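You operate a simulated robot arm through the tools that you are given. There is no shell and no other tool.

You run a simulated two-armed robot. Do the job below in one go: nothing can be reset, and whatever is moved stays where it is left.

TASK
Rinse the purple cup clean, tip it out and stand it on the tray.
Fine: tap off; leave the other cup. Set down upright: what you pick out. What is to be rubbed or washed off counts as gone when no trace of it is left.

The check looks at the end state, three seconds after you hand in, the way a careful person would. Anything else that was tipped, shoved, dropped, spilled or broken makes it a failure.

THE ROBOT
Two 7-joint arms with two-finger grippers on one trunk that stands fixed in place. Base frame: the origin is at the foot of the trunk, x ahead of it, y to its left, z up; the work surface is at about z = 0.93. Units: m, degrees, N and s.
The left shoulder is at [0.023, 0.175, 1.404], the right one opposite. With the tool pointing down near the work surface each hand reaches from about 0.1 to 0.8 m from the base axis, measured 20 degrees to its own side. Payload 2.94 kg a hand.
The TCP of each hand is the grasp point between the finger pads, 0.03 m short of the fingertips. In the tool frame z runs along the fingers and y along their closing line. The gripper opens to 0.138 m; its body begins 0.109 m behind the TCP.
Orientation is that of the tool frame in the base frame, as [roll, pitch, yaw] about the fixed x, y, z axes, in that order (R = Rz(yaw) Ry(pitch) Rx(roll)). With the fingers straight down and closing along the base's y, the tool's x points along the base's -x, its y along +y and its z along -z.

THE INTERFACE
- The arms move only by the tool drive_tool. It takes "left_targets", "right_targets" or both (then of equal length, played together; a hand with none holds still); each is a list that holds one entry, the list of rows, each a list of 6 numbers: the shift along the tool's x, y, z in units of 50 mm (1.0 is 50 mm), then the turn, a rotation vector about the tool's x, y, z in units of 5 degrees (1.0 is 5 degrees). In form: [[[tx, ty, tz, wx, wy, wz], ...]]. A call has 1 to 20 rows; each row shifts and turns the commanded pose from where the row before left it, along the tool's axes as they then stand. "left_gripper" and "right_gripper" are, for a hand that has rows, the gripper command, from -1 (shut) to 1 (fully open), values between in proportion, set as the call begins (left out, the last holds). A call with a number of a shift or a turn outside -1 to 1 is refused whole. A row lasts 0.2 s, in which the tool goes at most 0.05 m and 8.6 degrees; a call with a longer step from one row to the next is refused whole, and so is a gripper value outside its range. Where a pose cannot be reached the arm comes as near as it can. A force on the tool above 90 N (or 10 N above the force at the start of the call, whichever is more), or a blocked arm, ends the call early, and 0.2 s more pass. Each finger travels about 0.045 m/s and halts on what it meets, pressing with about 41 N; the grip force reading is that of the motor and also rises with nothing between the fingers. The clock runs only during rows and for 0.2 s after the last one: add rows that do not move to give the fingers time. The reply holds the time, the measured pose of the TCP, the force on the tool along the base axes, the opening and the grip force, in the units named above and with some noise, with the torque about the TCP (base axes, N m) and any sound that the robot's microphone picked up.
- Cameras (640 x 400 px; columns grow to the right, rows downward): "scene" is now at [0.0571, 0.0165, 1.8716]; the picture's right is [0.25, -0.97, 0.00], its down [-0.83, -0.21, -0.51] and it looks along [0.49, 0.12, -0.86] (base axes); focal length 312 px, centre (320, 200). "left" rides on the left gripper at [0.071, -0.019, -0.146] in its tool frame; the picture's right is [0.26, 0.97, 0.00], its down [-0.85, 0.23, -0.48] and it looks along [-0.46, 0.13, 0.88] (tool axes); focal length 280 px, centre (320, 200). "right" rides on the right gripper at [0.071, 0.019, -0.146] in its tool frame; the picture's right is [-0.26, 0.97, 0.00], its down [-0.85, -0.23, -0.48] and it looks along [-0.46, -0.12, 0.88] (tool axes); focal length 280 px, centre (320, 200). There is no depth. A picture from a camera that has moved, and an enlarged one, comes with that camera's place and axes in the base frame and with its lens. The place of the scene camera against the robot may be out by one fixed shift of up to 0.012 m in any direction.
- capture(camera): a new picture of that camera. It takes no simulated time.
- raise_lower(by): moves the trunk up (or, below 0, down) by that many m; the arms and the scene camera ride with it, the base frame stays. It gives what a move gives, with no picture.
- turn_head(pan, tilt): turns the head with the scene camera to pan (to the left, within 120 degrees either way) and tilt (down, from -29 to 69), counted from straight ahead of the robot (the tilt from the chest, where the trunk bows). It gives what a move gives.
- enlarge(camera, box): a new picture of the part [left, top, right, bottom] of that camera's present view, enlarged. It takes no simulated time.
- sign_off(): hands the job in; it is judged then, once.

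Places have to be worked out from the pictures, the camera data and where the tool is seen. Open the grippers and draw the arms clear of the work before you hand the job in, unless the task says otherwise.

The tools are called after ">>>" as name(argument=value, ...) on one line, values as JSON. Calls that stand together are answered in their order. drive_tool: Moves the arms, as the interface text tells. Its arguments: {"type":"object","properties":{"left_targets":{"type":"array"},"left_gripper":{"type":"number"},"right_targets":{"type":"array"},"right_gripper":{"type":"number"}},"required":[]} The other tools are called the same way: raise_lower (by) moves the trunk up or down; turn_head (pan, tilt) turns the head that bears the scene camera; capture (camera) takes a picture; enlarge (camera, box) takes an enlarged picture of a part of a camera's view; sign_off () hands the job in.

At the start:

```text
time: 0.0
left_position: [0.5715, 0.4163, 1.3436]
left_orientation: [-179.9, 0.0, -179.9]
left_force: [-0.7, -0.4, 0.5]
left_torque: [0.02, -0.02, 0.0]
left_grip_width: 0.1378
left_grip_force: 0.0
right_position: [0.5542, -0.0055, 1.3449]
right_orientation: [-179.9, 0.0, -180.0]
right_force: [-0.3, 0.0, -0.2]
right_torque: [0.01, 0.0, -0.01]
right_grip_width: 0.1378
right_grip_force: 0.0
trunk travel left (down, up): [-0.575, 0.159]
head pan, tilt (commanded): [14.2, 59.4]
```

scene: 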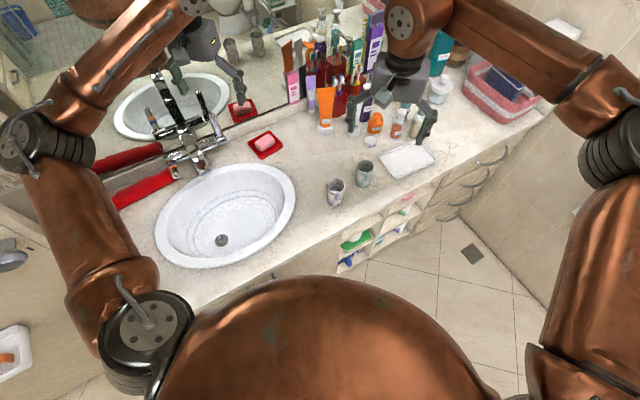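
right: 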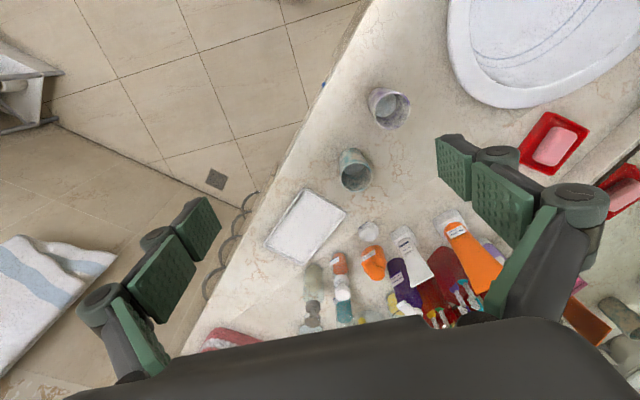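
left: 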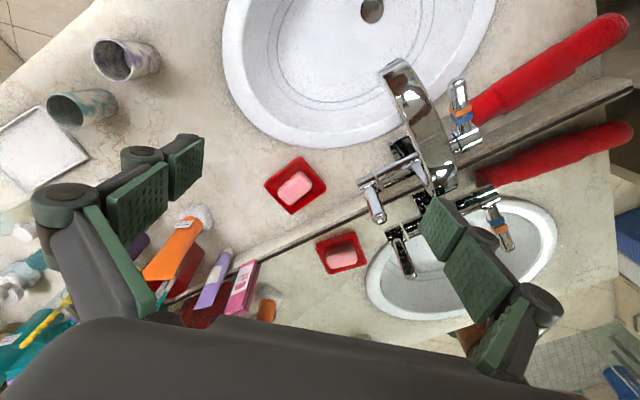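

I see a counter with a basin, a tap with two handles, two cups and a white tray. I'll zoom in first on the cups, the tap and the tray.

>>> enlarge(camera="scene", box=[300, 120, 460, 220])

>>> enlarge(camera="scene", box=[100, 60, 340, 210])

>>> enlarge(camera="right", box=[260, 60, 460, 185])

>>> enlarge(camera="left", box=[320, 30, 560, 180])

>>> enlarge(camera="left", box=[0, 20, 200, 145])

```text
4.00 times, centred on (380, 170) of scene
camera zoom: at [0.0571, 0.0165, 1.8716], right [0.25, -0.97, 0.0], down [-0.83, -0.21, -0.51], along [0.49, 0.12, -0.86], focal length 1249 px, centre (80, 320)
```

zoom: 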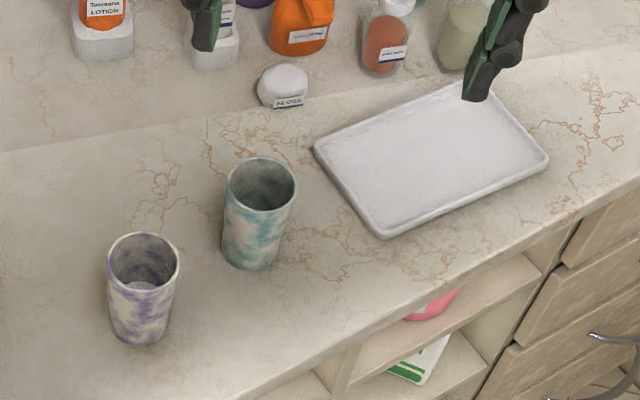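

```text
2.67 times, centred on (220, 135) of scene
camera zoom: at [0.0571, 0.0165, 1.8716], right [0.25, -0.97, 0.0], down [-0.83, -0.21, -0.51], along [0.49, 0.12, -0.86], focal length 832 px, centre (587, 373)
```

zoom: 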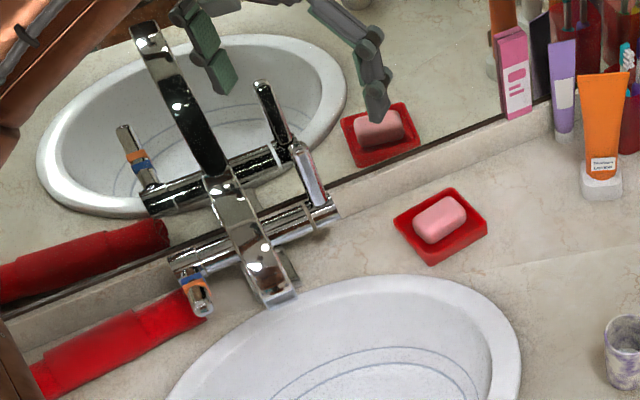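

```text
3.20 times, centred on (360, 122) of right
camera zoom: at [0.482, 0.0133, 1.4902], right [0.26, 0.97, 0.0], down [0.85, -0.23, 0.48], along [0.46, -0.12, -0.88], focal length 897 px, centre (192, 448)
```

zoom: 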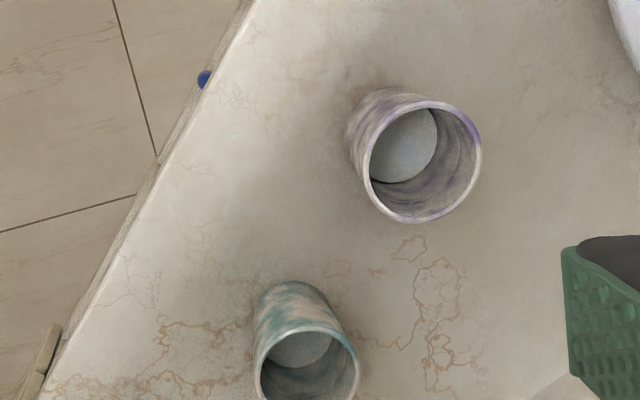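

```text
2.67 times, centred on (440, 105) of left
camera zoom: at [0.5014, 0.3953, 1.4914], right [-0.26, 0.96, 0.0], down [0.85, 0.23, 0.48], along [0.46, 0.12, -0.88], focal length 748 px, centre (0, 453)
```

zoom: 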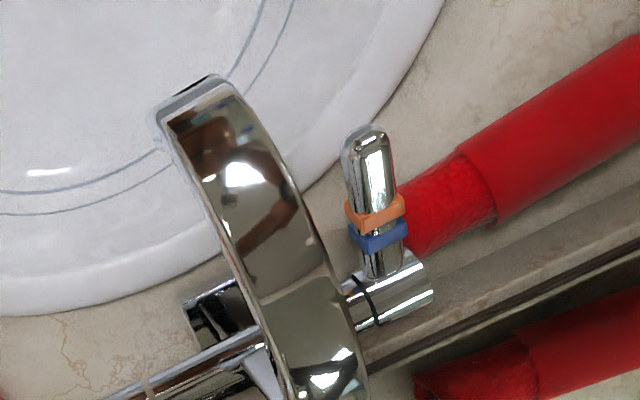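

```text
3.20 times, centred on (100, 82) of left
camera zoom: at [0.5014, 0.3953, 1.4914], right [-0.26, 0.96, 0.0], down [0.85, 0.23, 0.48], along [0.46, 0.12, -0.88], focal length 897 px, centre (1024, 576)
```

zoom: 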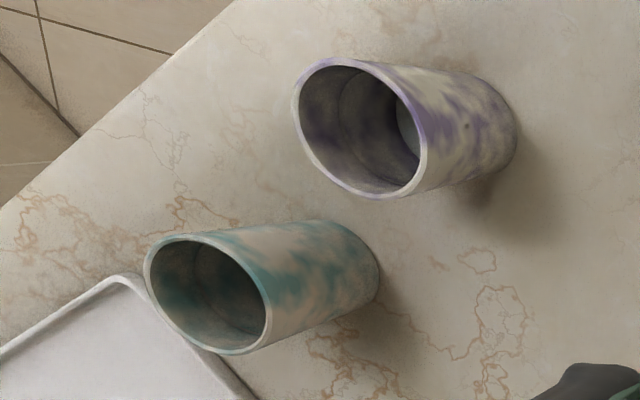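

The spout tip seems to be near [0.50, 0.48, 1.12], the purple cup stands at about [0.61, 0.11] and the tray is centred at about [0.85, -0.12]. I'll turn the head towards the tap to study its levers.

>>> turn_head(pan=42, tilt=50)

```text
time: 0.9
left_position: [0.5712, 0.4158, 1.3444]
left_orientation: [-179.8, 0.0, -179.8]
left_force: [0.0, 0.4, 0.1]
left_torque: [-0.01, -0.02, 0.0]
left_grip_width: 0.1382
left_grip_force: 0.1
right_position: [0.5535, -0.006, 1.3446]
right_orientation: [180.0, 0.0, 179.9]
right_force: [-0.7, -0.1, 0.9]
right_torque: [0.0, 0.04, -0.01]
right_grip_width: 0.1378
right_grip_force: 0.1
trunk travel left (down, up): [-0.575, 0.159]
head pan, tilt (commanded): [42.0, 50.0]
```

The head has turned, so I take a picture of the tap area.

>>> capture(camera="scene")

>>> enlarge(camera="scene", box=[200, 130, 440, 280])

```text
taken
camera scene: at [0.0491, 0.0514, 1.8834], right [0.67, -0.74, 0.0], down [-0.57, -0.51, -0.64], along [0.48, 0.43, -0.77], focal length 312 px, centre (320, 200)
```

scene: 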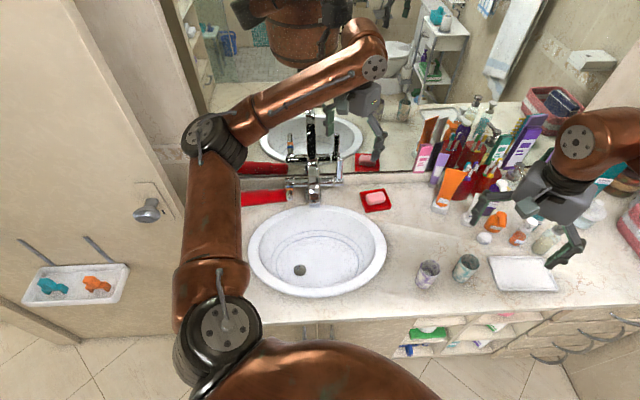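

```text
2.67 times, centred on (320, 205) of scene
camera zoom: at [0.0491, 0.0514, 1.8834], right [0.67, -0.74, 0.0], down [-0.57, -0.51, -0.64], along [0.48, 0.43, -0.77], focal length 832 px, centre (320, 187)
```

zoom: 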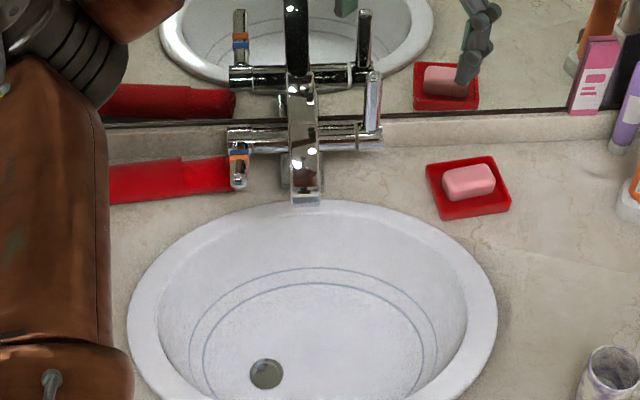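

>>> enlarge(camera="scene", box=[272, 130, 368, 220])

>>> capture(camera="left")

>>> enlarge(camera="left", box=[340, 50, 500, 250])

```text
4.44 times, centred on (320, 175) of scene
camera zoom: at [0.0491, 0.0514, 1.8834], right [0.67, -0.74, 0.0], down [-0.57, -0.51, -0.64], along [0.48, 0.43, -0.77], focal length 1388 px, centre (320, 311)
```

zoom: 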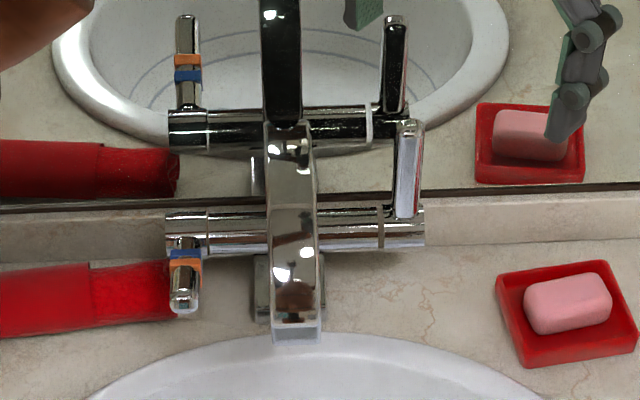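

```text
taken
camera left: at [0.5014, 0.3952, 1.4914], right [-0.26, 0.96, 0.0], down [0.85, 0.23, 0.48], along [0.46, 0.12, -0.88], focal length 280 px, centre (320, 200)
```

left: 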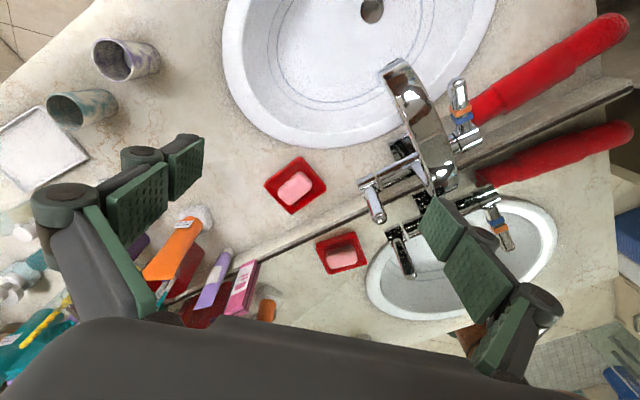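

```text
2.00 times, centred on (420, 150) of left
camera zoom: at [0.5014, 0.3952, 1.4914], right [-0.26, 0.96, 0.0], down [0.85, 0.23, 0.48], along [0.46, 0.12, -0.88], focal length 561 px, centre (120, 300)
```

zoom: 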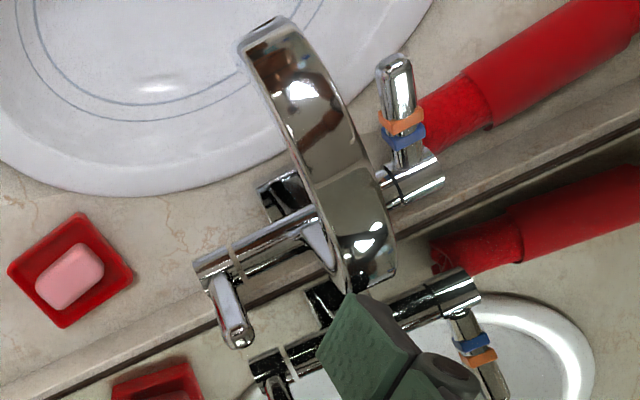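

The plain lever stands upright at about [0.678, 0.526], z 1.08 to 1.17. The banded lever points forward at about [0.49, 0.587, 1.08], and no water is running. Next I look closer at the purple cup for residue.

>>> enlarge(camera="right", box=[350, 75, 430, 140])

>>> enlarge(camera="left", box=[80, 25, 176, 95])

>>> enlarge(camera="scene", box=[400, 240, 500, 305])

```text
6.15 times, centred on (390, 108) of right
camera zoom: at [0.482, 0.0133, 1.4902], right [0.26, 0.97, 0.0], down [0.85, -0.23, 0.48], along [0.46, -0.12, -0.88], focal length 1726 px, centre (-111, 769)
```

zoom: 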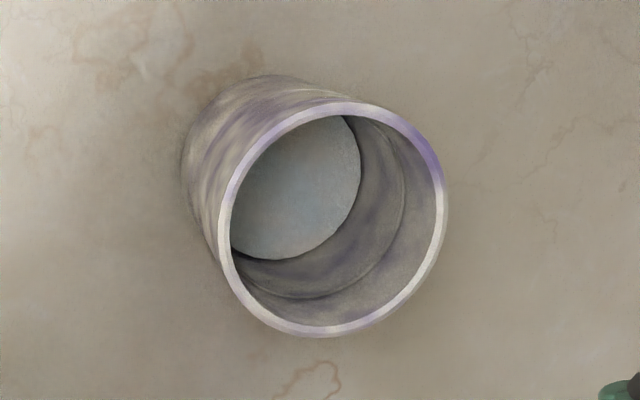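

```text
5.71 times, centred on (128, 60) of left
camera zoom: at [0.5014, 0.3952, 1.4914], right [-0.26, 0.96, 0.0], down [0.85, 0.23, 0.48], along [0.46, 0.12, -0.88], focal length 1602 px, centre (1417, 1000)
```

zoom: 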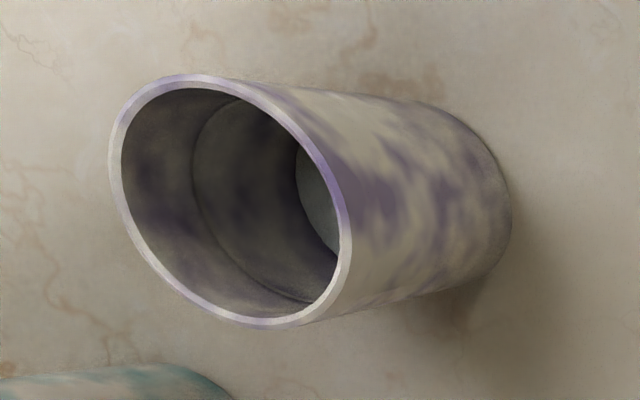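

```text
6.15 times, centred on (450, 272) of scene
camera zoom: at [0.0491, 0.0514, 1.8834], right [0.67, -0.74, 0.0], down [-0.57, -0.51, -0.64], along [0.48, 0.43, -0.77], focal length 1921 px, centre (-480, -246)
```

zoom: 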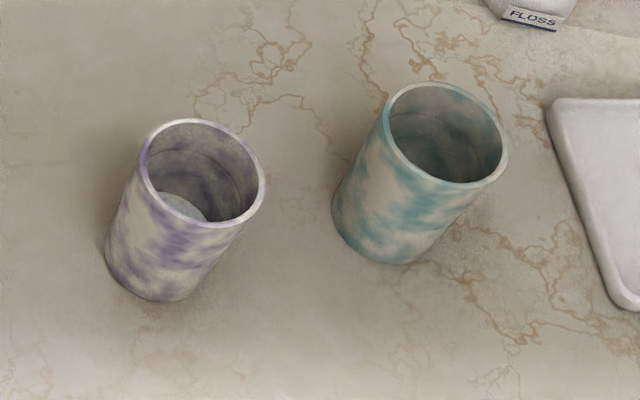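

Both gripper cameras agree on the cup rim centre at [0.5965, 0.102, 1.027]. It holds a bluish residue. I now turn the left hand so it closes along the counter direction and tilt it towards the wall, partly closing the fingers, in free space.

>>> drive_tool(left_targets=[[[0, 0, 0, 0, 0, -1], [0, 0, 0, 0, 0, -1], [0, 0, 0, 0, 0, -1], [0, 0, 0, 0, 0, -1], [0, 0, 0, 0, 0, -1], [0, 0, 0, 0, 0, -1], [0, 0, 0, 0, 0, -1], [0, 0, 0, 0, 0, -1], [0, 0, 0, 0, 0, -1], [0, 0, 0, 0, -1, 0], [0, 0, 0, 0, -1, 0], [0, 0, 0, 0, -1, 0], [0, 0, 0, 0, -1, 0], [0, 0, 0, 0, -1, 0], [0, 0, 0, 0, -1, 0], [0, 0, 0, 0, -1, 0]]], left_gripper=-0.1)

```text
time: 4.3
left_position: [0.5714, 0.4155, 1.3444]
left_orientation: [179.9, 35.0, -134.8]
left_force: [0.3, -0.2, 0.3]
left_torque: [0.0, 0.01, -0.01]
left_grip_width: 0.0622
left_grip_force: 0.1
right_position: [0.5518, -0.0053, 1.3443]
right_orientation: [180.0, 0.0, 179.9]
right_force: [0.0, -0.2, -0.3]
right_torque: [-0.01, -0.02, -0.02]
right_grip_width: 0.1381
right_grip_force: 0.0
trunk travel left (down, up): [-0.575, 0.159]
head pan, tilt (commanded): [42.0, 50.0]
```

The tool now points down and towards the wall as I wanted. I take pictures to locate the levers precisely from here.

>>> capture(camera="left")

>>> capture(camera="scene")

```text
taken
camera left: at [0.4858, 0.3007, 1.4243], right [-0.84, 0.53, -0.15], down [0.13, 0.46, 0.88], along [0.53, 0.71, -0.46], focal length 280 px, centre (320, 200)
```

left: 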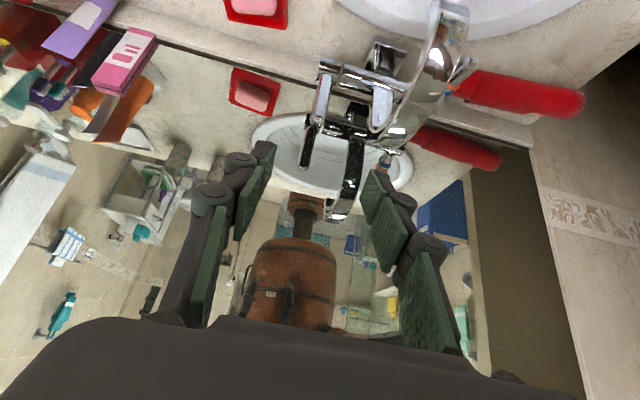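

```text
taken
camera scene: at [0.0489, 0.0514, 1.8834], right [0.67, -0.74, 0.0], down [-0.57, -0.51, -0.64], along [0.48, 0.43, -0.77], focal length 312 px, centre (320, 200)
```

scene: 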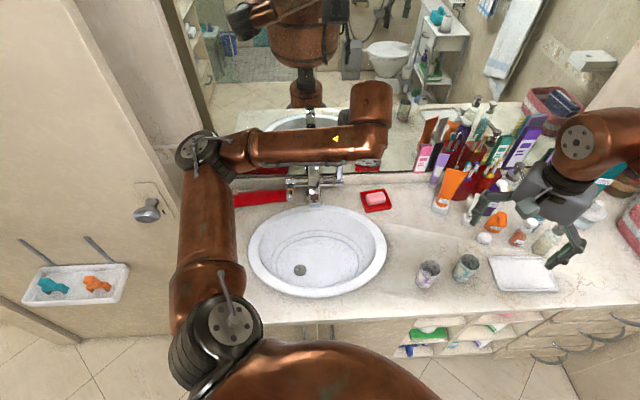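

>>> enlarge(camera="left", box=[290, 0, 490, 125])

>>> enlarge(camera="left", box=[290, 100, 490, 225])

```text
3.20 times, centred on (390, 62) of left
camera zoom: at [0.4858, 0.3007, 1.4243], right [-0.84, 0.53, -0.15], down [0.13, 0.46, 0.88], along [0.53, 0.71, -0.46], focal length 897 px, centre (96, 640)
```

zoom: 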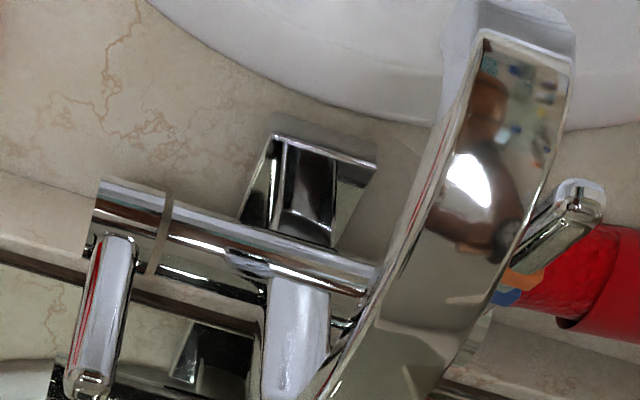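

```text
3.20 times, centred on (390, 162) of left
camera zoom: at [0.4858, 0.3007, 1.4243], right [-0.84, 0.53, -0.15], down [0.13, 0.46, 0.88], along [0.53, 0.71, -0.46], focal length 897 px, centre (96, 320)
```

zoom: 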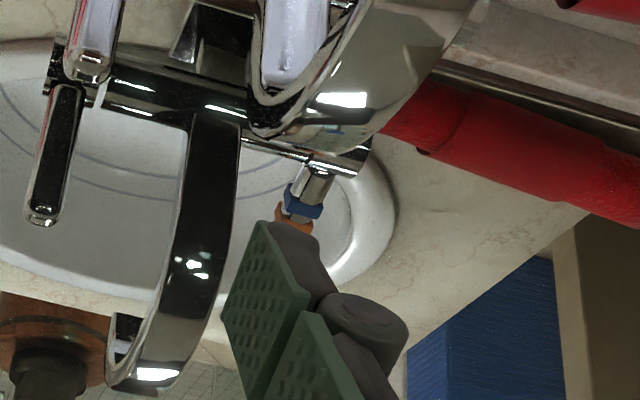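

The two left-camera views put the plain lever's tip near [0.69, 0.534, 1.145]. The spout's top is near z 1.19 at the centre of the bar. I move the left hand in along its fingers to a pre-grasp and look again from close up.

>>> drive_tool(left_targets=[[[-0.05, 0, 0.6, 0, 0, 0], [-0.05, 0, 0.6, 0, 0, 0], [-0.05, 0, 0.6, 0, 0, 0], [-0.05, 0, 0.6, 0, 0, 0], [0, 0, 0, 0, 0, 0]]])

>>> capture(camera="left")

>>> capture(camera="scene")

```text
time: 5.5
left_position: [0.6245, 0.4728, 1.2532]
left_orientation: [-179.9, 35.0, -135.0]
left_force: [0.1, 0.0, -0.2]
left_torque: [0.0, -0.01, 0.0]
left_grip_width: 0.0621
left_grip_force: 0.0
right_position: [0.5526, -0.0056, 1.3444]
right_orientation: [-179.9, -0.1, -180.0]
right_force: [-0.4, 0.6, 0.0]
right_torque: [0.0, -0.02, 0.03]
right_grip_width: 0.1381
right_grip_force: 0.0
trunk travel left (down, up): [-0.575, 0.159]
head pan, tilt (commanded): [42.0, 50.0]
```

```text
taken
camera left: at [0.5389, 0.3567, 1.3331], right [-0.84, 0.53, -0.15], down [0.13, 0.46, 0.88], along [0.53, 0.71, -0.46], focal length 280 px, centre (320, 200)
```

left: 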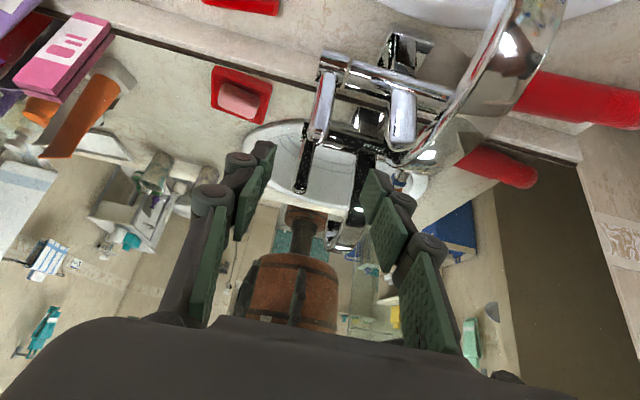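

```text
taken
camera scene: at [0.0483, 0.0511, 1.8835], right [0.67, -0.74, 0.0], down [-0.57, -0.51, -0.64], along [0.48, 0.43, -0.77], focal length 312 px, centre (320, 200)
```

scene: 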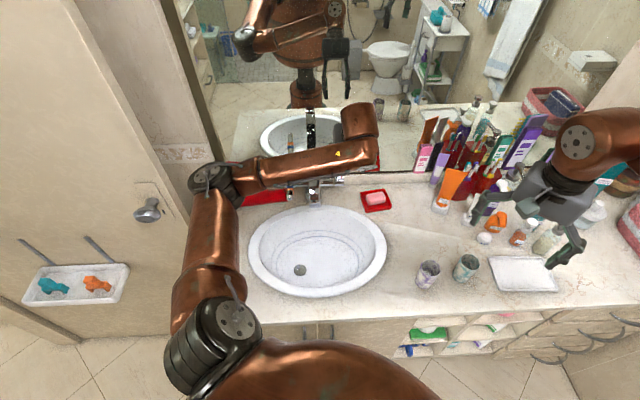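

>>> enlarge(camera="left", box=[270, 20, 430, 160])

```text
2.86 times, centred on (350, 90) of left
camera zoom: at [0.5389, 0.3567, 1.3331], right [-0.84, 0.53, -0.15], down [0.13, 0.46, 0.88], along [0.53, 0.71, -0.46], focal length 801 px, centre (234, 514)
```

zoom: 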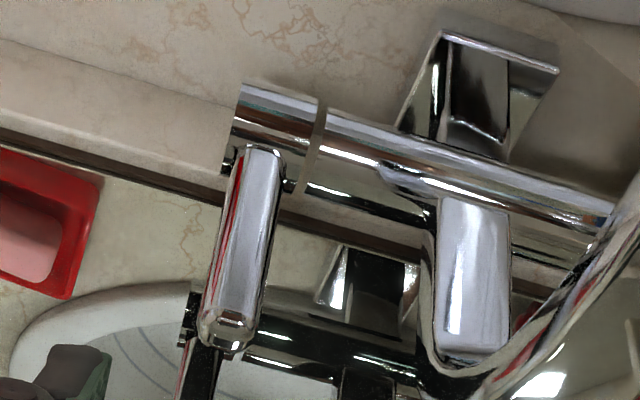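

The lever lines up sideways with my fingers (counter coordinate about 0.108 to 0.110, TCP at 0.107). I move 8 cm further along the fingers with a small shift towards the wall, then look again.

>>> drive_tool(left_targets=[[[-0.06, 0, 0.4, 0, 0, 0], [-0.06, 0, 0.4, 0, 0, 0], [-0.06, 0, 0.4, 0, 0, 0], [-0.06, 0, 0.4, 0, 0, 0], [0, 0, 0, 0, 0, 0]]])

>>> capture(camera="left")

>>> enlarge(camera="scene", box=[240, 100, 400, 220])

```text
time: 6.7
left_position: [0.663, 0.5074, 1.1944]
left_orientation: [-179.9, 34.9, -134.8]
left_force: [0.3, 0.5, -0.5]
left_torque: [-0.02, -0.05, -0.02]
left_grip_width: 0.0621
left_grip_force: 0.0
right_position: [0.5523, -0.005, 1.345]
right_orientation: [180.0, 0.1, -180.0]
right_force: [-0.7, -0.1, -0.7]
right_torque: [-0.01, 0.0, 0.01]
right_grip_width: 0.1377
right_grip_force: 0.0
trunk travel left (down, up): [-0.575, 0.159]
head pan, tilt (commanded): [42.0, 50.0]
```

```text
taken
camera left: at [0.5779, 0.3933, 1.2751], right [-0.84, 0.53, -0.15], down [0.13, 0.46, 0.88], along [0.53, 0.71, -0.46], focal length 280 px, centre (320, 200)
```

left: 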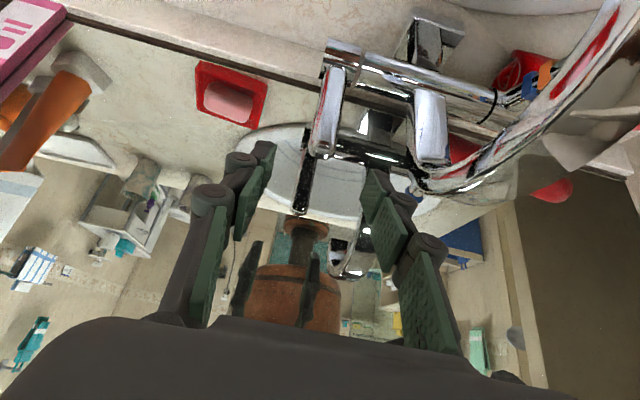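

```text
3.33 times, centred on (320, 160) of scene
camera zoom: at [0.0483, 0.0512, 1.8835], right [0.67, -0.74, 0.0], down [-0.57, -0.51, -0.64], along [0.48, 0.43, -0.77], focal length 1041 px, centre (320, 333)
```

zoom: 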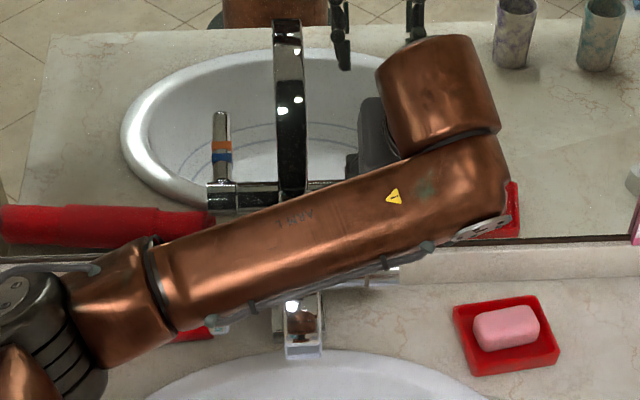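

Triangulating again puts the lever tip at [0.6965, 0.540, 1.135], well centred between my fingers. I advance about 8.8 cm so that the pads flank the lever's top.

>>> drive_tool(left_targets=[[[0, 0, 0.35, 0, 0, 0], [0, 0, 0.35, 0, 0, 0], [0.02, 0, 0.35, 0, 0, 0], [0.03, 0, 0.35, 0, 0, 0], [0.04, 0, 0.35, 0, 0, 0], [0, 0, 0, 0, 0, 0]]])

>>> capture(camera="left")

```text
time: 8.1
left_position: [0.6978, 0.5435, 1.1178]
left_orientation: [-180.0, 35.0, -134.9]
left_force: [-0.3, 0.2, -0.3]
left_torque: [0.01, 0.0, -0.02]
left_grip_width: 0.0622
left_grip_force: 0.1
right_position: [0.5516, -0.005, 1.3444]
right_orientation: [179.9, -0.1, 179.9]
right_force: [-0.3, -0.3, -0.3]
right_torque: [0.0, -0.03, -0.03]
right_grip_width: 0.1382
right_grip_force: 0.0
trunk travel left (down, up): [-0.575, 0.159]
head pan, tilt (commanded): [42.0, 50.0]
```

```text
taken
camera left: at [0.6124, 0.4276, 1.1986], right [-0.84, 0.53, -0.15], down [0.14, 0.46, 0.88], along [0.53, 0.71, -0.46], focal length 280 px, centre (320, 200)
```

left: 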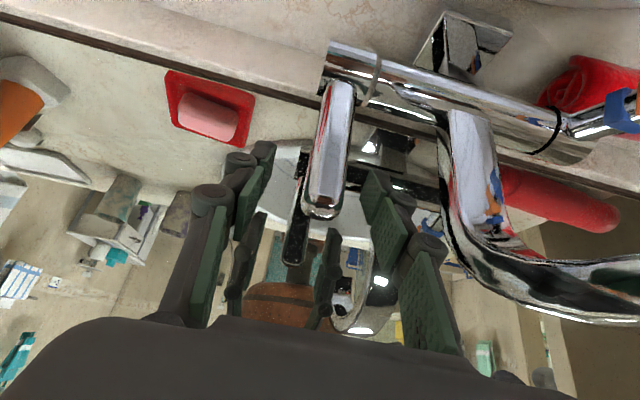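

The lever now sits between the pads with its tip slightly beyond the grasp point. I close the gripper on it.

>>> drive_tool(left_targets=[[[0, 0, 0, 0, 0, 0], [0, 0, 0, 0, 0, 0], [0, 0, 0, 0, 0, 0], [0, 0, 0, 0, 0, 0], [0, 0, 0, 0, 0, 0]]], left_gripper=-1)

>>> capture(camera="left")

```text
time: 9.3
left_position: [0.6965, 0.5445, 1.1181]
left_orientation: [-180.0, 35.0, -134.8]
left_force: [-6.7, 4.6, -2.0]
left_torque: [0.17, 0.22, 0.05]
left_grip_width: 0.0238
left_grip_force: 44.7
right_position: [0.5537, -0.0028, 1.3451]
right_orientation: [180.0, 0.0, -179.9]
right_force: [0.4, 0.1, -0.8]
right_torque: [-0.02, 0.0, 0.0]
right_grip_width: 0.1382
right_grip_force: 0.0
trunk travel left (down, up): [-0.575, 0.159]
head pan, tilt (commanded): [42.0, 50.0]
```

```text
taken
camera left: at [0.6115, 0.4291, 1.1985], right [-0.84, 0.53, -0.15], down [0.14, 0.46, 0.88], along [0.53, 0.71, -0.46], focal length 280 px, centre (320, 200)
```

left: 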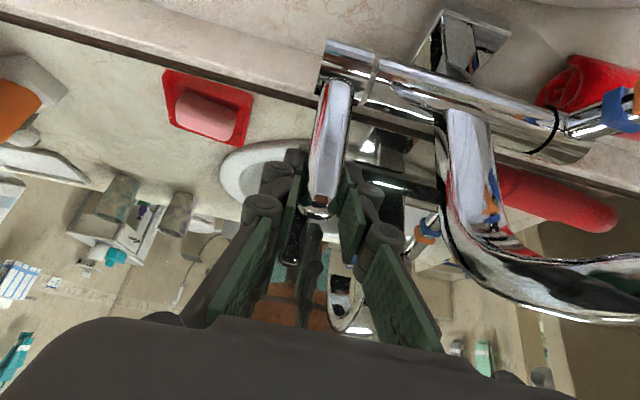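

I've gripped the lever (width 0.0238 m). I pull it a small step forward, about 10 degrees of arc around the bar, to see whether it yields and whether water comes.

>>> drive_tool(left_targets=[[[0.095, 0.02, -0.06, 0, 0, 0], [0.095, 0, -0.055, 0, 0, 0], [0.095, 0, -0.05, 0, 0, 0], [0, 0, 0, 0, 0, 0]]])

>>> capture(camera="left")

>>> capture(camera="scene")

```text
time: 10.3
left_position: [0.686, 0.5337, 1.1178]
left_orientation: [-179.8, 35.1, -134.8]
left_force: [6.5, 12.3, 8.7]
left_torque: [1.19, -0.95, -0.1]
left_grip_width: 0.0234
left_grip_force: 45.4
right_position: [0.5524, -0.0035, 1.344]
right_orientation: [179.9, 0.0, -179.9]
right_force: [0.2, -0.4, 0.4]
right_torque: [-0.01, 0.0, -0.01]
right_grip_width: 0.1378
right_grip_force: 0.1
trunk travel left (down, up): [-0.575, 0.159]
head pan, tilt (commanded): [42.0, 50.0]
```

```text
taken
camera left: at [0.5998, 0.4181, 1.1978], right [-0.83, 0.53, -0.15], down [0.13, 0.46, 0.88], along [0.53, 0.71, -0.46], focal length 280 px, centre (320, 200)
```

left: 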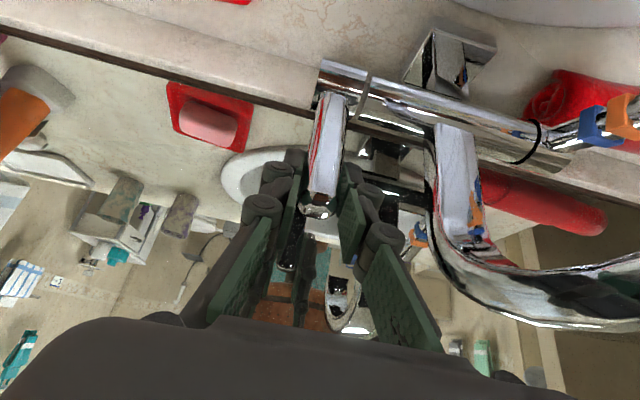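

```text
taken
camera scene: at [0.0493, 0.0535, 1.8835], right [0.67, -0.74, 0.0], down [-0.57, -0.51, -0.64], along [0.48, 0.43, -0.77], focal length 312 px, centre (320, 200)
```

scene: 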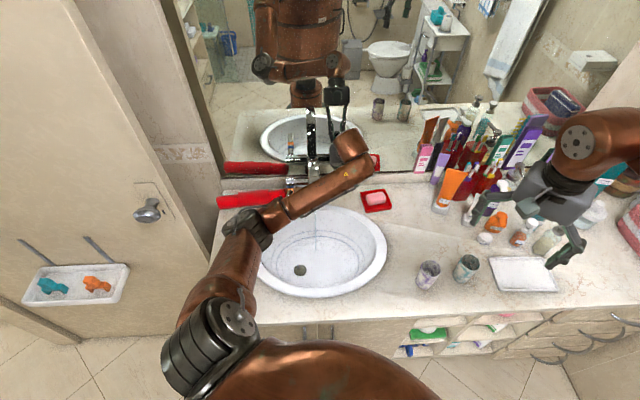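

The lever came along with about 13 N of resistance. I zoom in on the basin to check whether a stream has started.

>>> enlarge(camera="scene", box=[240, 150, 400, 300])

```text
2.67 times, centred on (320, 225) of scene
camera zoom: at [0.0493, 0.0535, 1.8835], right [0.67, -0.74, 0.0], down [-0.57, -0.51, -0.64], along [0.48, 0.43, -0.77], focal length 832 px, centre (320, 133)
```

zoom: 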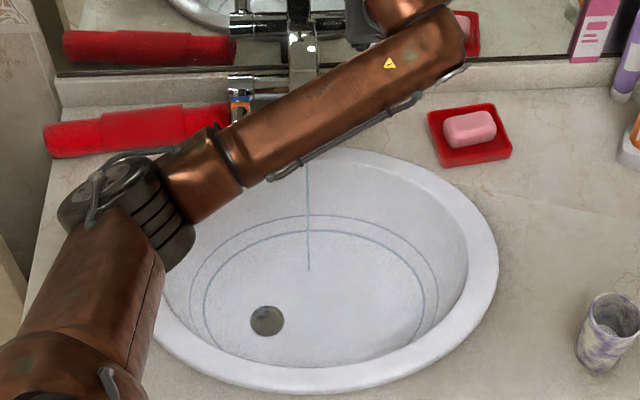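

A thin stream is running into the basin, so pulling this lever forward opens the water. I pull it about 12 degrees more for a stronger flow.

>>> drive_tool(left_targets=[[[0.094, 0, -0.035, 0, 0, 0], [0.094, 0, -0.033, 0, 0, 0], [0.094, 0, -0.03, 0, 0, 0], [0.094, 0, -0.028, 0, 0, 0], [0, 0, 0, 0, 0, 0]]])

>>> enlarge(camera="scene", box=[240, 150, 400, 300])

>>> capture(camera="left")

```text
time: 11.5
left_position: [0.6713, 0.5184, 1.1115]
left_orientation: [-180.0, 35.1, -134.9]
left_force: [5.1, 11.6, 9.3]
left_torque: [1.21, -0.81, 0.01]
left_grip_width: 0.024
left_grip_force: 44.8
right_position: [0.5523, -0.0044, 1.344]
right_orientation: [-179.9, 0.0, 179.9]
right_force: [-0.6, 0.5, -0.6]
right_torque: [0.02, 0.0, 0.02]
right_grip_width: 0.1381
right_grip_force: 0.0
trunk travel left (down, up): [-0.575, 0.159]
head pan, tilt (commanded): [42.0, 50.0]
```

```text
2.67 times, centred on (320, 225) of scene
camera zoom: at [0.0487, 0.0531, 1.8834], right [0.67, -0.74, 0.0], down [-0.57, -0.51, -0.64], along [0.48, 0.43, -0.77], focal length 832 px, centre (320, 133)
```

zoom: 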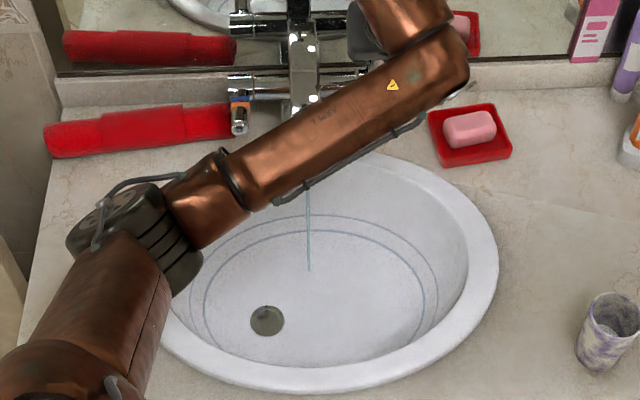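

```text
taken
camera left: at [0.5855, 0.4032, 1.1907], right [-0.84, 0.53, -0.15], down [0.13, 0.46, 0.88], along [0.53, 0.71, -0.46], focal length 280 px, centre (320, 200)
```

left: 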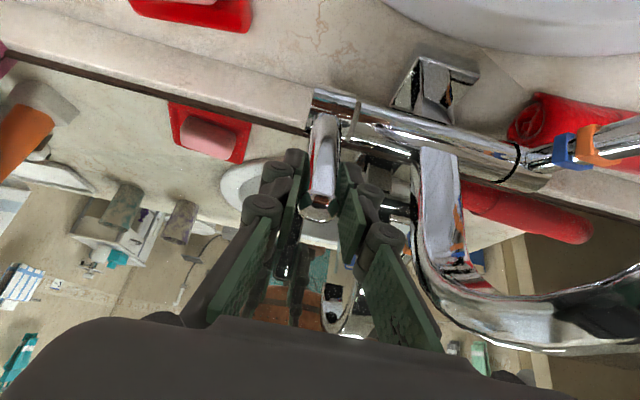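

The stream is somewhat thicker now. I open the fingers to release the lever.

>>> drive_tool(left_targets=[[[-0.05, 0, 0.02, 0, 0, 0], [0, 0, 0, 0, 0, 0], [0, 0, 0, 0, 0, 0], [0, 0, 0, 0, 0, 0]]], left_gripper=-0.15)

>>> capture(camera="left")

>>> enlarge(camera="scene", box=[240, 150, 400, 300])

```text
time: 12.5
left_position: [0.6729, 0.5185, 1.113]
left_orientation: [179.9, 35.0, -134.9]
left_force: [-0.3, 0.1, -0.6]
left_torque: [0.01, 0.02, -0.01]
left_grip_width: 0.0587
left_grip_force: 0.1
right_position: [0.5528, -0.0047, 1.3448]
right_orientation: [180.0, 0.0, 180.0]
right_force: [0.6, -0.5, -0.1]
right_torque: [-0.02, 0.0, -0.01]
right_grip_width: 0.138
right_grip_force: 0.1
trunk travel left (down, up): [-0.575, 0.159]
head pan, tilt (commanded): [42.0, 50.0]
```

```text
taken
camera left: at [0.5881, 0.4039, 1.1922], right [-0.84, 0.53, -0.15], down [0.14, 0.46, 0.88], along [0.53, 0.71, -0.46], focal length 280 px, centre (320, 200)
```

left: 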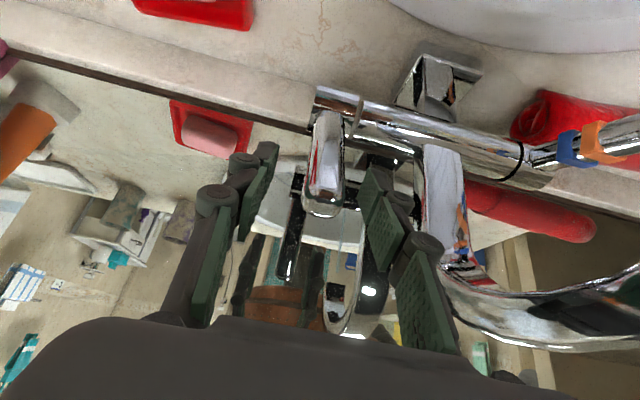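

```text
2.67 times, centred on (320, 225) of scene
camera zoom: at [0.049, 0.0519, 1.8834], right [0.67, -0.74, 0.0], down [-0.57, -0.51, -0.64], along [0.48, 0.43, -0.77], focal length 832 px, centre (320, 133)
```

zoom: 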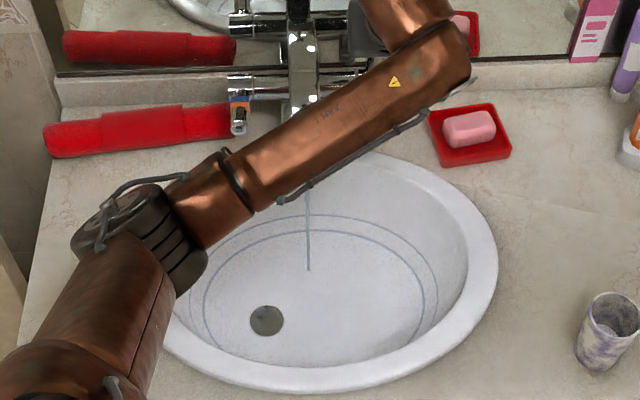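

The flow stays on after release. I back the left hand straight out along its fingers and swing the right arm to its own side, out of the way.

>>> drive_tool(left_targets=[[[0, 0, -0.4, 0, 0, 0], [0, 0, -0.6, 0, 0, 0], [0, 0, -0.7, 0, 0, 0], [0, 0, -0.7, 0, 0, 0], [0, 0, -0.7, 0, 0, 0], [0, 0, -0.6, 0, 0, 0], [0, 0, 0, 0, 0, 0], [0, 0, 0, 0, 0, 0]]], right_targets=[[[0.375, -0.7, -0.125, 0, 0, 0], [0.375, -0.7, -0.125, 0, 0, 0], [0.375, -0.7, -0.125, 0, 0, 0], [0.375, -0.7, -0.125, 0, 0, 0], [0.375, -0.7, -0.125, 0, 0, 0], [0.375, -0.7, -0.125, 0, 0, 0], [0.375, -0.7, -0.125, 0, 0, 0], [0.375, -0.7, -0.125, 0, 0, 0]]])

>>> capture(camera="scene")

>>> capture(camera="left")

```text
time: 14.3
left_position: [0.5983, 0.4463, 1.2648]
left_orientation: [-180.0, 35.1, -134.7]
left_force: [-0.8, -0.3, 0.1]
left_torque: [-0.04, -0.04, 0.02]
left_grip_width: 0.0587
left_grip_force: 0.0
right_position: [0.4014, -0.2861, 1.3953]
right_orientation: [180.0, 0.0, -179.9]
right_force: [-0.5, 0.0, 0.2]
right_torque: [0.01, -0.04, -0.01]
right_grip_width: 0.138
right_grip_force: 0.2
trunk travel left (down, up): [-0.575, 0.159]
head pan, tilt (commanded): [42.0, 50.0]
```

```text
taken
camera scene: at [0.0461, 0.0495, 1.8836], right [0.67, -0.74, 0.0], down [-0.57, -0.51, -0.64], along [0.48, 0.43, -0.77], focal length 312 px, centre (320, 200)
```

scene: 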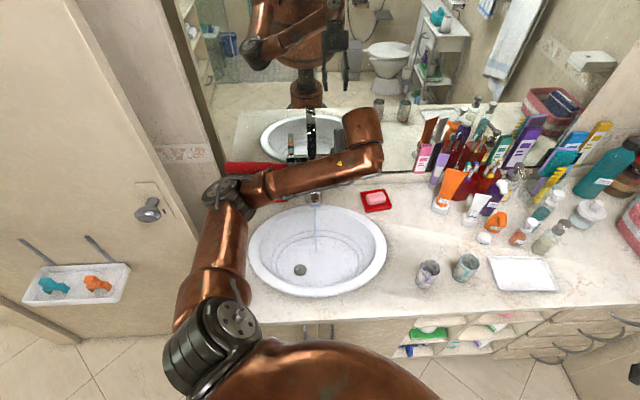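

```text
taken
camera left: at [0.5122, 0.3308, 1.3447], right [-0.84, 0.53, -0.15], down [0.13, 0.46, 0.88], along [0.53, 0.71, -0.46], focal length 280 px, centre (320, 200)
```

left: 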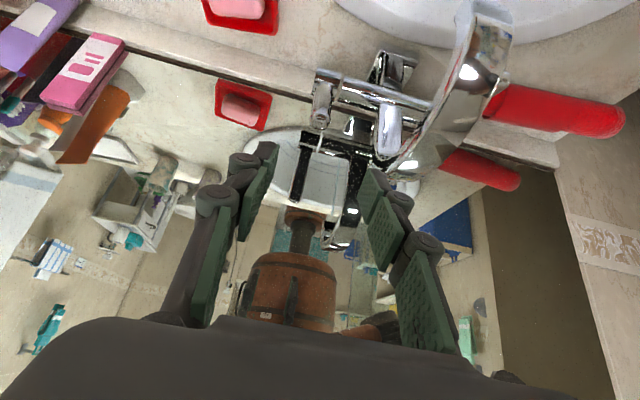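

The right arm is clear and the water is running. I bring the left hand over towards the purple cup, swing its heading from the wall to slightly right of straight ahead and open the fingers to about 0.10 m.

>>> drive_tool(left_targets=[[[0.494, -0.42, -0.294, 0, 0, 0], [0.494, -0.42, -0.294, 0, 0, 0], [0.494, -0.42, -0.294, 0, 0, 0], [0.494, -0.42, -0.294, 0, 0, 0], [0.494, -0.42, -0.294, 0, 0, 0], [0.494, -0.42, -0.294, 0, 0, 0], [0.494, -0.42, -0.294, 0, 0, 0], [0, 0, 0, 0.573, 0, 0.819], [0, 0, 0, 0.573, 0, 0.819], [0, 0, 0, 0.573, 0, 0.819], [0, 0, 0, 0.573, 0, 0.819], [0, 0, 0, 0.573, 0, 0.819], [0, 0, 0, 0.573, 0, 0.819], [0, 0, 0, 0.573, 0, 0.819], [0, 0, 0, 0.573, 0, 0.819], [0, 0, 0, 0.573, 0, 0.819], [0, 0, 0, 0.573, 0, 0.819], [0, 0, 0, 0.573, 0, 0.819], [0, 0, 0, 0.573, 0, 0.819], [0, 0, 0, 0.573, 0, 0.819]]], left_gripper=0.45)

>>> capture(camera="scene")

>>> capture(camera="left")

```text
time: 18.5
left_position: [0.5607, 0.1993, 1.2499]
left_orientation: [-180.0, 35.0, 160.1]
left_force: [-0.2, -0.3, 0.3]
left_torque: [-0.01, 0.02, 0.0]
left_grip_width: 0.0999
left_grip_force: 0.0
right_position: [0.4021, -0.284, 1.3958]
right_orientation: [-180.0, 0.0, 180.0]
right_force: [-0.1, -0.7, 0.0]
right_torque: [0.02, 0.02, -0.03]
right_grip_width: 0.138
right_grip_force: 0.2
trunk travel left (down, up): [-0.575, 0.159]
head pan, tilt (commanded): [42.0, 50.0]
```

```text
taken
camera scene: at [0.0488, 0.0516, 1.8834], right [0.67, -0.74, 0.0], down [-0.57, -0.51, -0.64], along [0.48, 0.43, -0.77], focal length 312 px, centre (320, 200)
```

scene: 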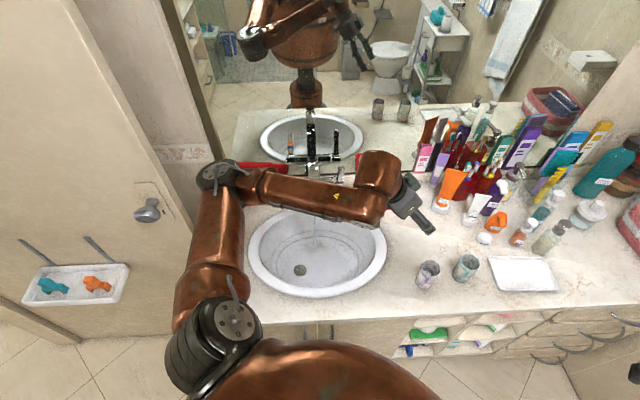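

```text
taken
camera left: at [0.4217, 0.2271, 1.33], right [0.13, 0.98, -0.15], down [0.48, 0.07, 0.88], along [0.87, -0.18, -0.46], focal length 280 px, centre (320, 200)
```

left: 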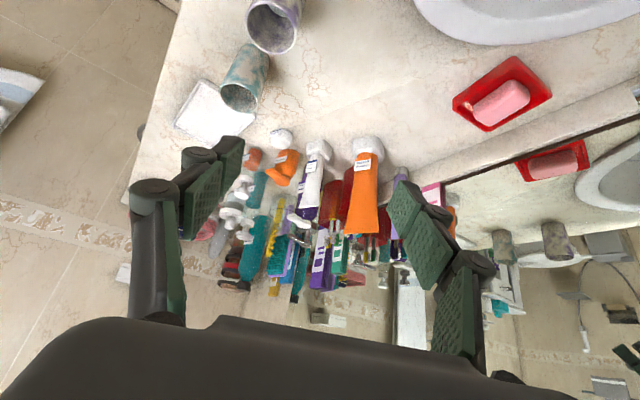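

The left hand is heading slightly right of ahead at [0.561, 0.199, 1.25]. I tilt it further to 60 degrees and descend to a spot behind and above the purple cup.

>>> drive_tool(left_targets=[[[0, 0, 0, 0, -1, 0], [0, 0, 0, 0, -1, 0], [0, 0, 0, 0, -1, 0], [0, 0, 0, 0, -1, 0], [0, 0, 0, 0, -1, 0], [0.55, -0.264, 0.25, 0, 0, 0], [0.55, -0.264, 0.25, 0, 0, 0], [0.55, -0.264, 0.25, 0, 0, 0], [0.55, -0.264, 0.25, 0, 0, 0], [0.55, -0.264, 0.25, 0, 0, 0], [0.55, -0.264, 0.25, 0, 0, 0]]])

>>> capture(camera="scene")

>>> capture(camera="left")

```text
time: 20.9
left_position: [0.5183, 0.1306, 1.0717]
left_orientation: [179.9, 60.0, 160.1]
left_force: [0.2, -1.2, -0.4]
left_torque: [0.01, -0.04, -0.01]
left_grip_width: 0.1005
left_grip_force: 0.1
right_position: [0.4024, -0.2855, 1.3952]
right_orientation: [179.9, 0.0, -180.0]
right_force: [-0.2, -0.2, 0.9]
right_torque: [0.03, -0.02, 0.04]
right_grip_width: 0.138
right_grip_force: 0.0
trunk travel left (down, up): [-0.575, 0.159]
head pan, tilt (commanded): [42.0, 50.0]
```

```text
taken
camera scene: at [0.0483, 0.0502, 1.8835], right [0.67, -0.74, 0.0], down [-0.57, -0.51, -0.64], along [0.48, 0.43, -0.77], focal length 312 px, centre (320, 200)
```

scene: 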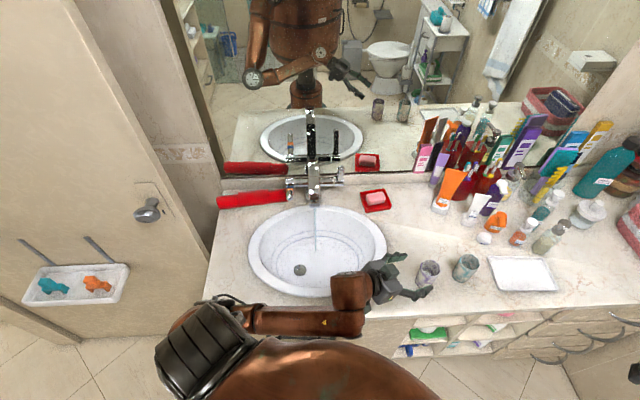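

```text
taken
camera left: at [0.3606, 0.1655, 1.0838], right [0.2, 0.95, -0.23], down [0.09, 0.21, 0.97], along [0.97, -0.22, -0.04], focal length 280 px, centre (320, 200)
```

left: 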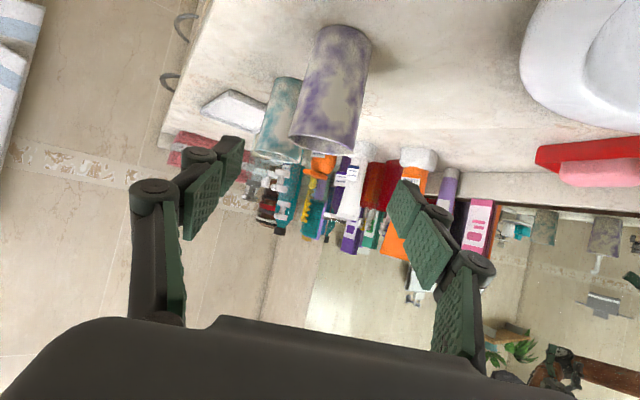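

The hand is centred on the cup. I lower it a little and then advance along the fingers so the pads straddle the cup at about z 0.985.

>>> drive_tool(left_targets=[[[0.33, 0, 0, 0, 0, 0], [0.33, 0, 0, 0, 0, 0], [0, 0, 0.46, 0, 0, 0], [0, 0, 0.46, 0, 0, 0], [0, 0, 0.46, 0, 0, 0], [0, 0, 0.46, 0, 0, 0], [0, 0, 0.46, 0, 0, 0], [0, 0, 0, 0, 0, 0]]])

>>> capture(camera="scene")

>>> enlarge(camera="scene", box=[350, 230, 500, 320])

>>> capture(camera="left")

```text
time: 22.7
left_position: [0.5962, 0.1019, 0.9838]
left_orientation: [-179.9, 60.0, 160.2]
left_force: [-0.1, 0.2, 0.1]
left_torque: [0.0, 0.02, -0.01]
left_grip_width: 0.1002
left_grip_force: 0.1
right_position: [0.4026, -0.2843, 1.3956]
right_orientation: [-179.9, 0.0, 180.0]
right_force: [0.5, 0.3, 0.5]
right_torque: [0.0, -0.02, 0.03]
right_grip_width: 0.1382
right_grip_force: 0.1
trunk travel left (down, up): [-0.575, 0.159]
head pan, tilt (commanded): [42.0, 50.0]
```

```text
taken
camera scene: at [0.0483, 0.0513, 1.8835], right [0.67, -0.74, 0.0], down [-0.57, -0.51, -0.64], along [0.48, 0.43, -0.77], focal length 312 px, centre (320, 200)
```

scene: 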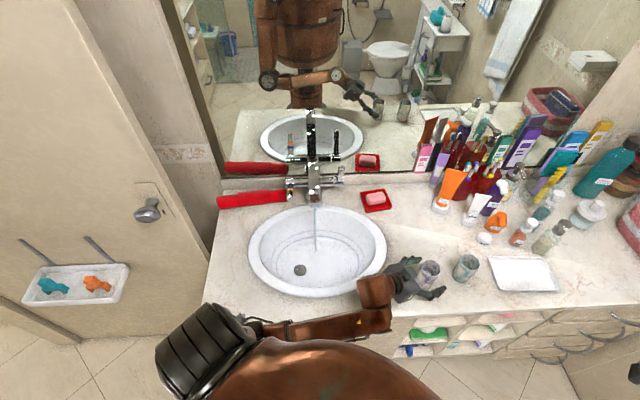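

```text
4.27 times, centred on (425, 275) of scene
camera zoom: at [0.0483, 0.0513, 1.8835], right [0.67, -0.74, 0.0], down [-0.57, -0.51, -0.64], along [0.48, 0.43, -0.77], focal length 1332 px, centre (-128, -120)
```

zoom: 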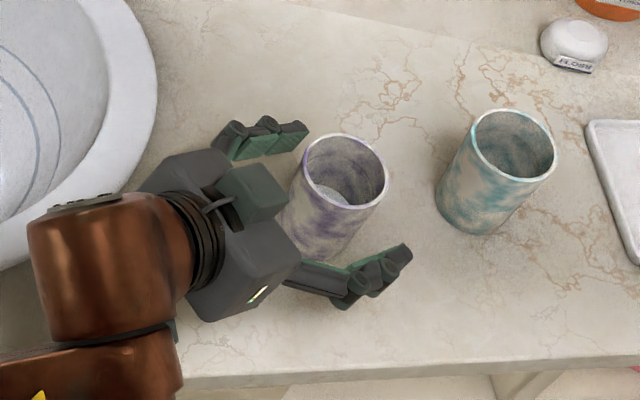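

```text
taken
camera left: at [0.4375, 0.1372, 0.9966], right [0.2, 0.95, -0.23], down [0.09, 0.21, 0.97], along [0.97, -0.22, -0.04], focal length 280 px, centre (320, 200)
```

left: 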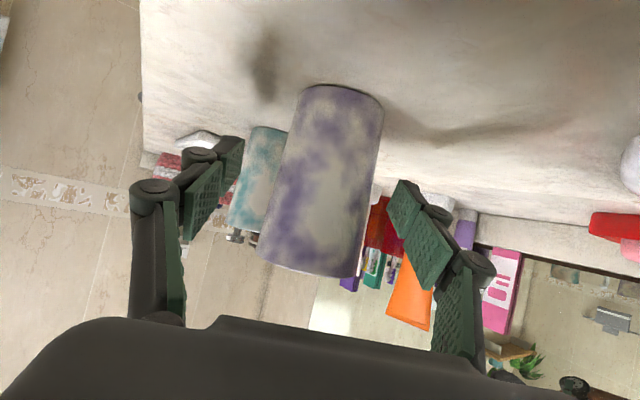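

The cup stands centred between the pads with the teal cup well clear. I close the gripper on it.

>>> drive_tool(left_targets=[[[0, 0, 0, 0, 0, 0], [0, 0, 0, 0, 0, 0], [0, 0, 0, 0, 0, 0], [0, 0, 0, 0, 0, 0], [0, 0, 0, 0, 0, 0]]], left_gripper=-1)

>>> enlarge(camera="scene", box=[350, 230, 500, 320])

```text
time: 23.9
left_position: [0.5954, 0.1027, 0.9839]
left_orientation: [-180.0, 60.0, 160.3]
left_force: [0.3, -0.1, 1.0]
left_torque: [-0.01, -0.02, 0.01]
left_grip_width: 0.0508
left_grip_force: 40.8
right_position: [0.4034, -0.2854, 1.394]
right_orientation: [-179.9, 0.0, -179.9]
right_force: [0.4, -0.4, 0.3]
right_torque: [-0.03, 0.03, 0.04]
right_grip_width: 0.138
right_grip_force: 0.1
trunk travel left (down, up): [-0.575, 0.159]
head pan, tilt (commanded): [42.0, 50.0]
```

```text
4.27 times, centred on (425, 275) of scene
camera zoom: at [0.0487, 0.051, 1.8835], right [0.67, -0.74, 0.0], down [-0.57, -0.51, -0.64], along [0.48, 0.43, -0.77], focal length 1332 px, centre (-128, -120)
```

zoom: 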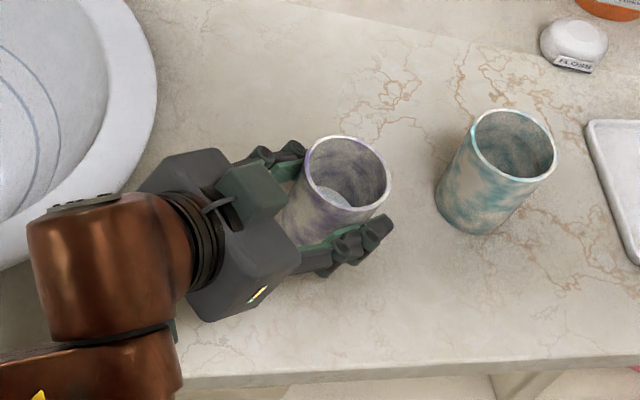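

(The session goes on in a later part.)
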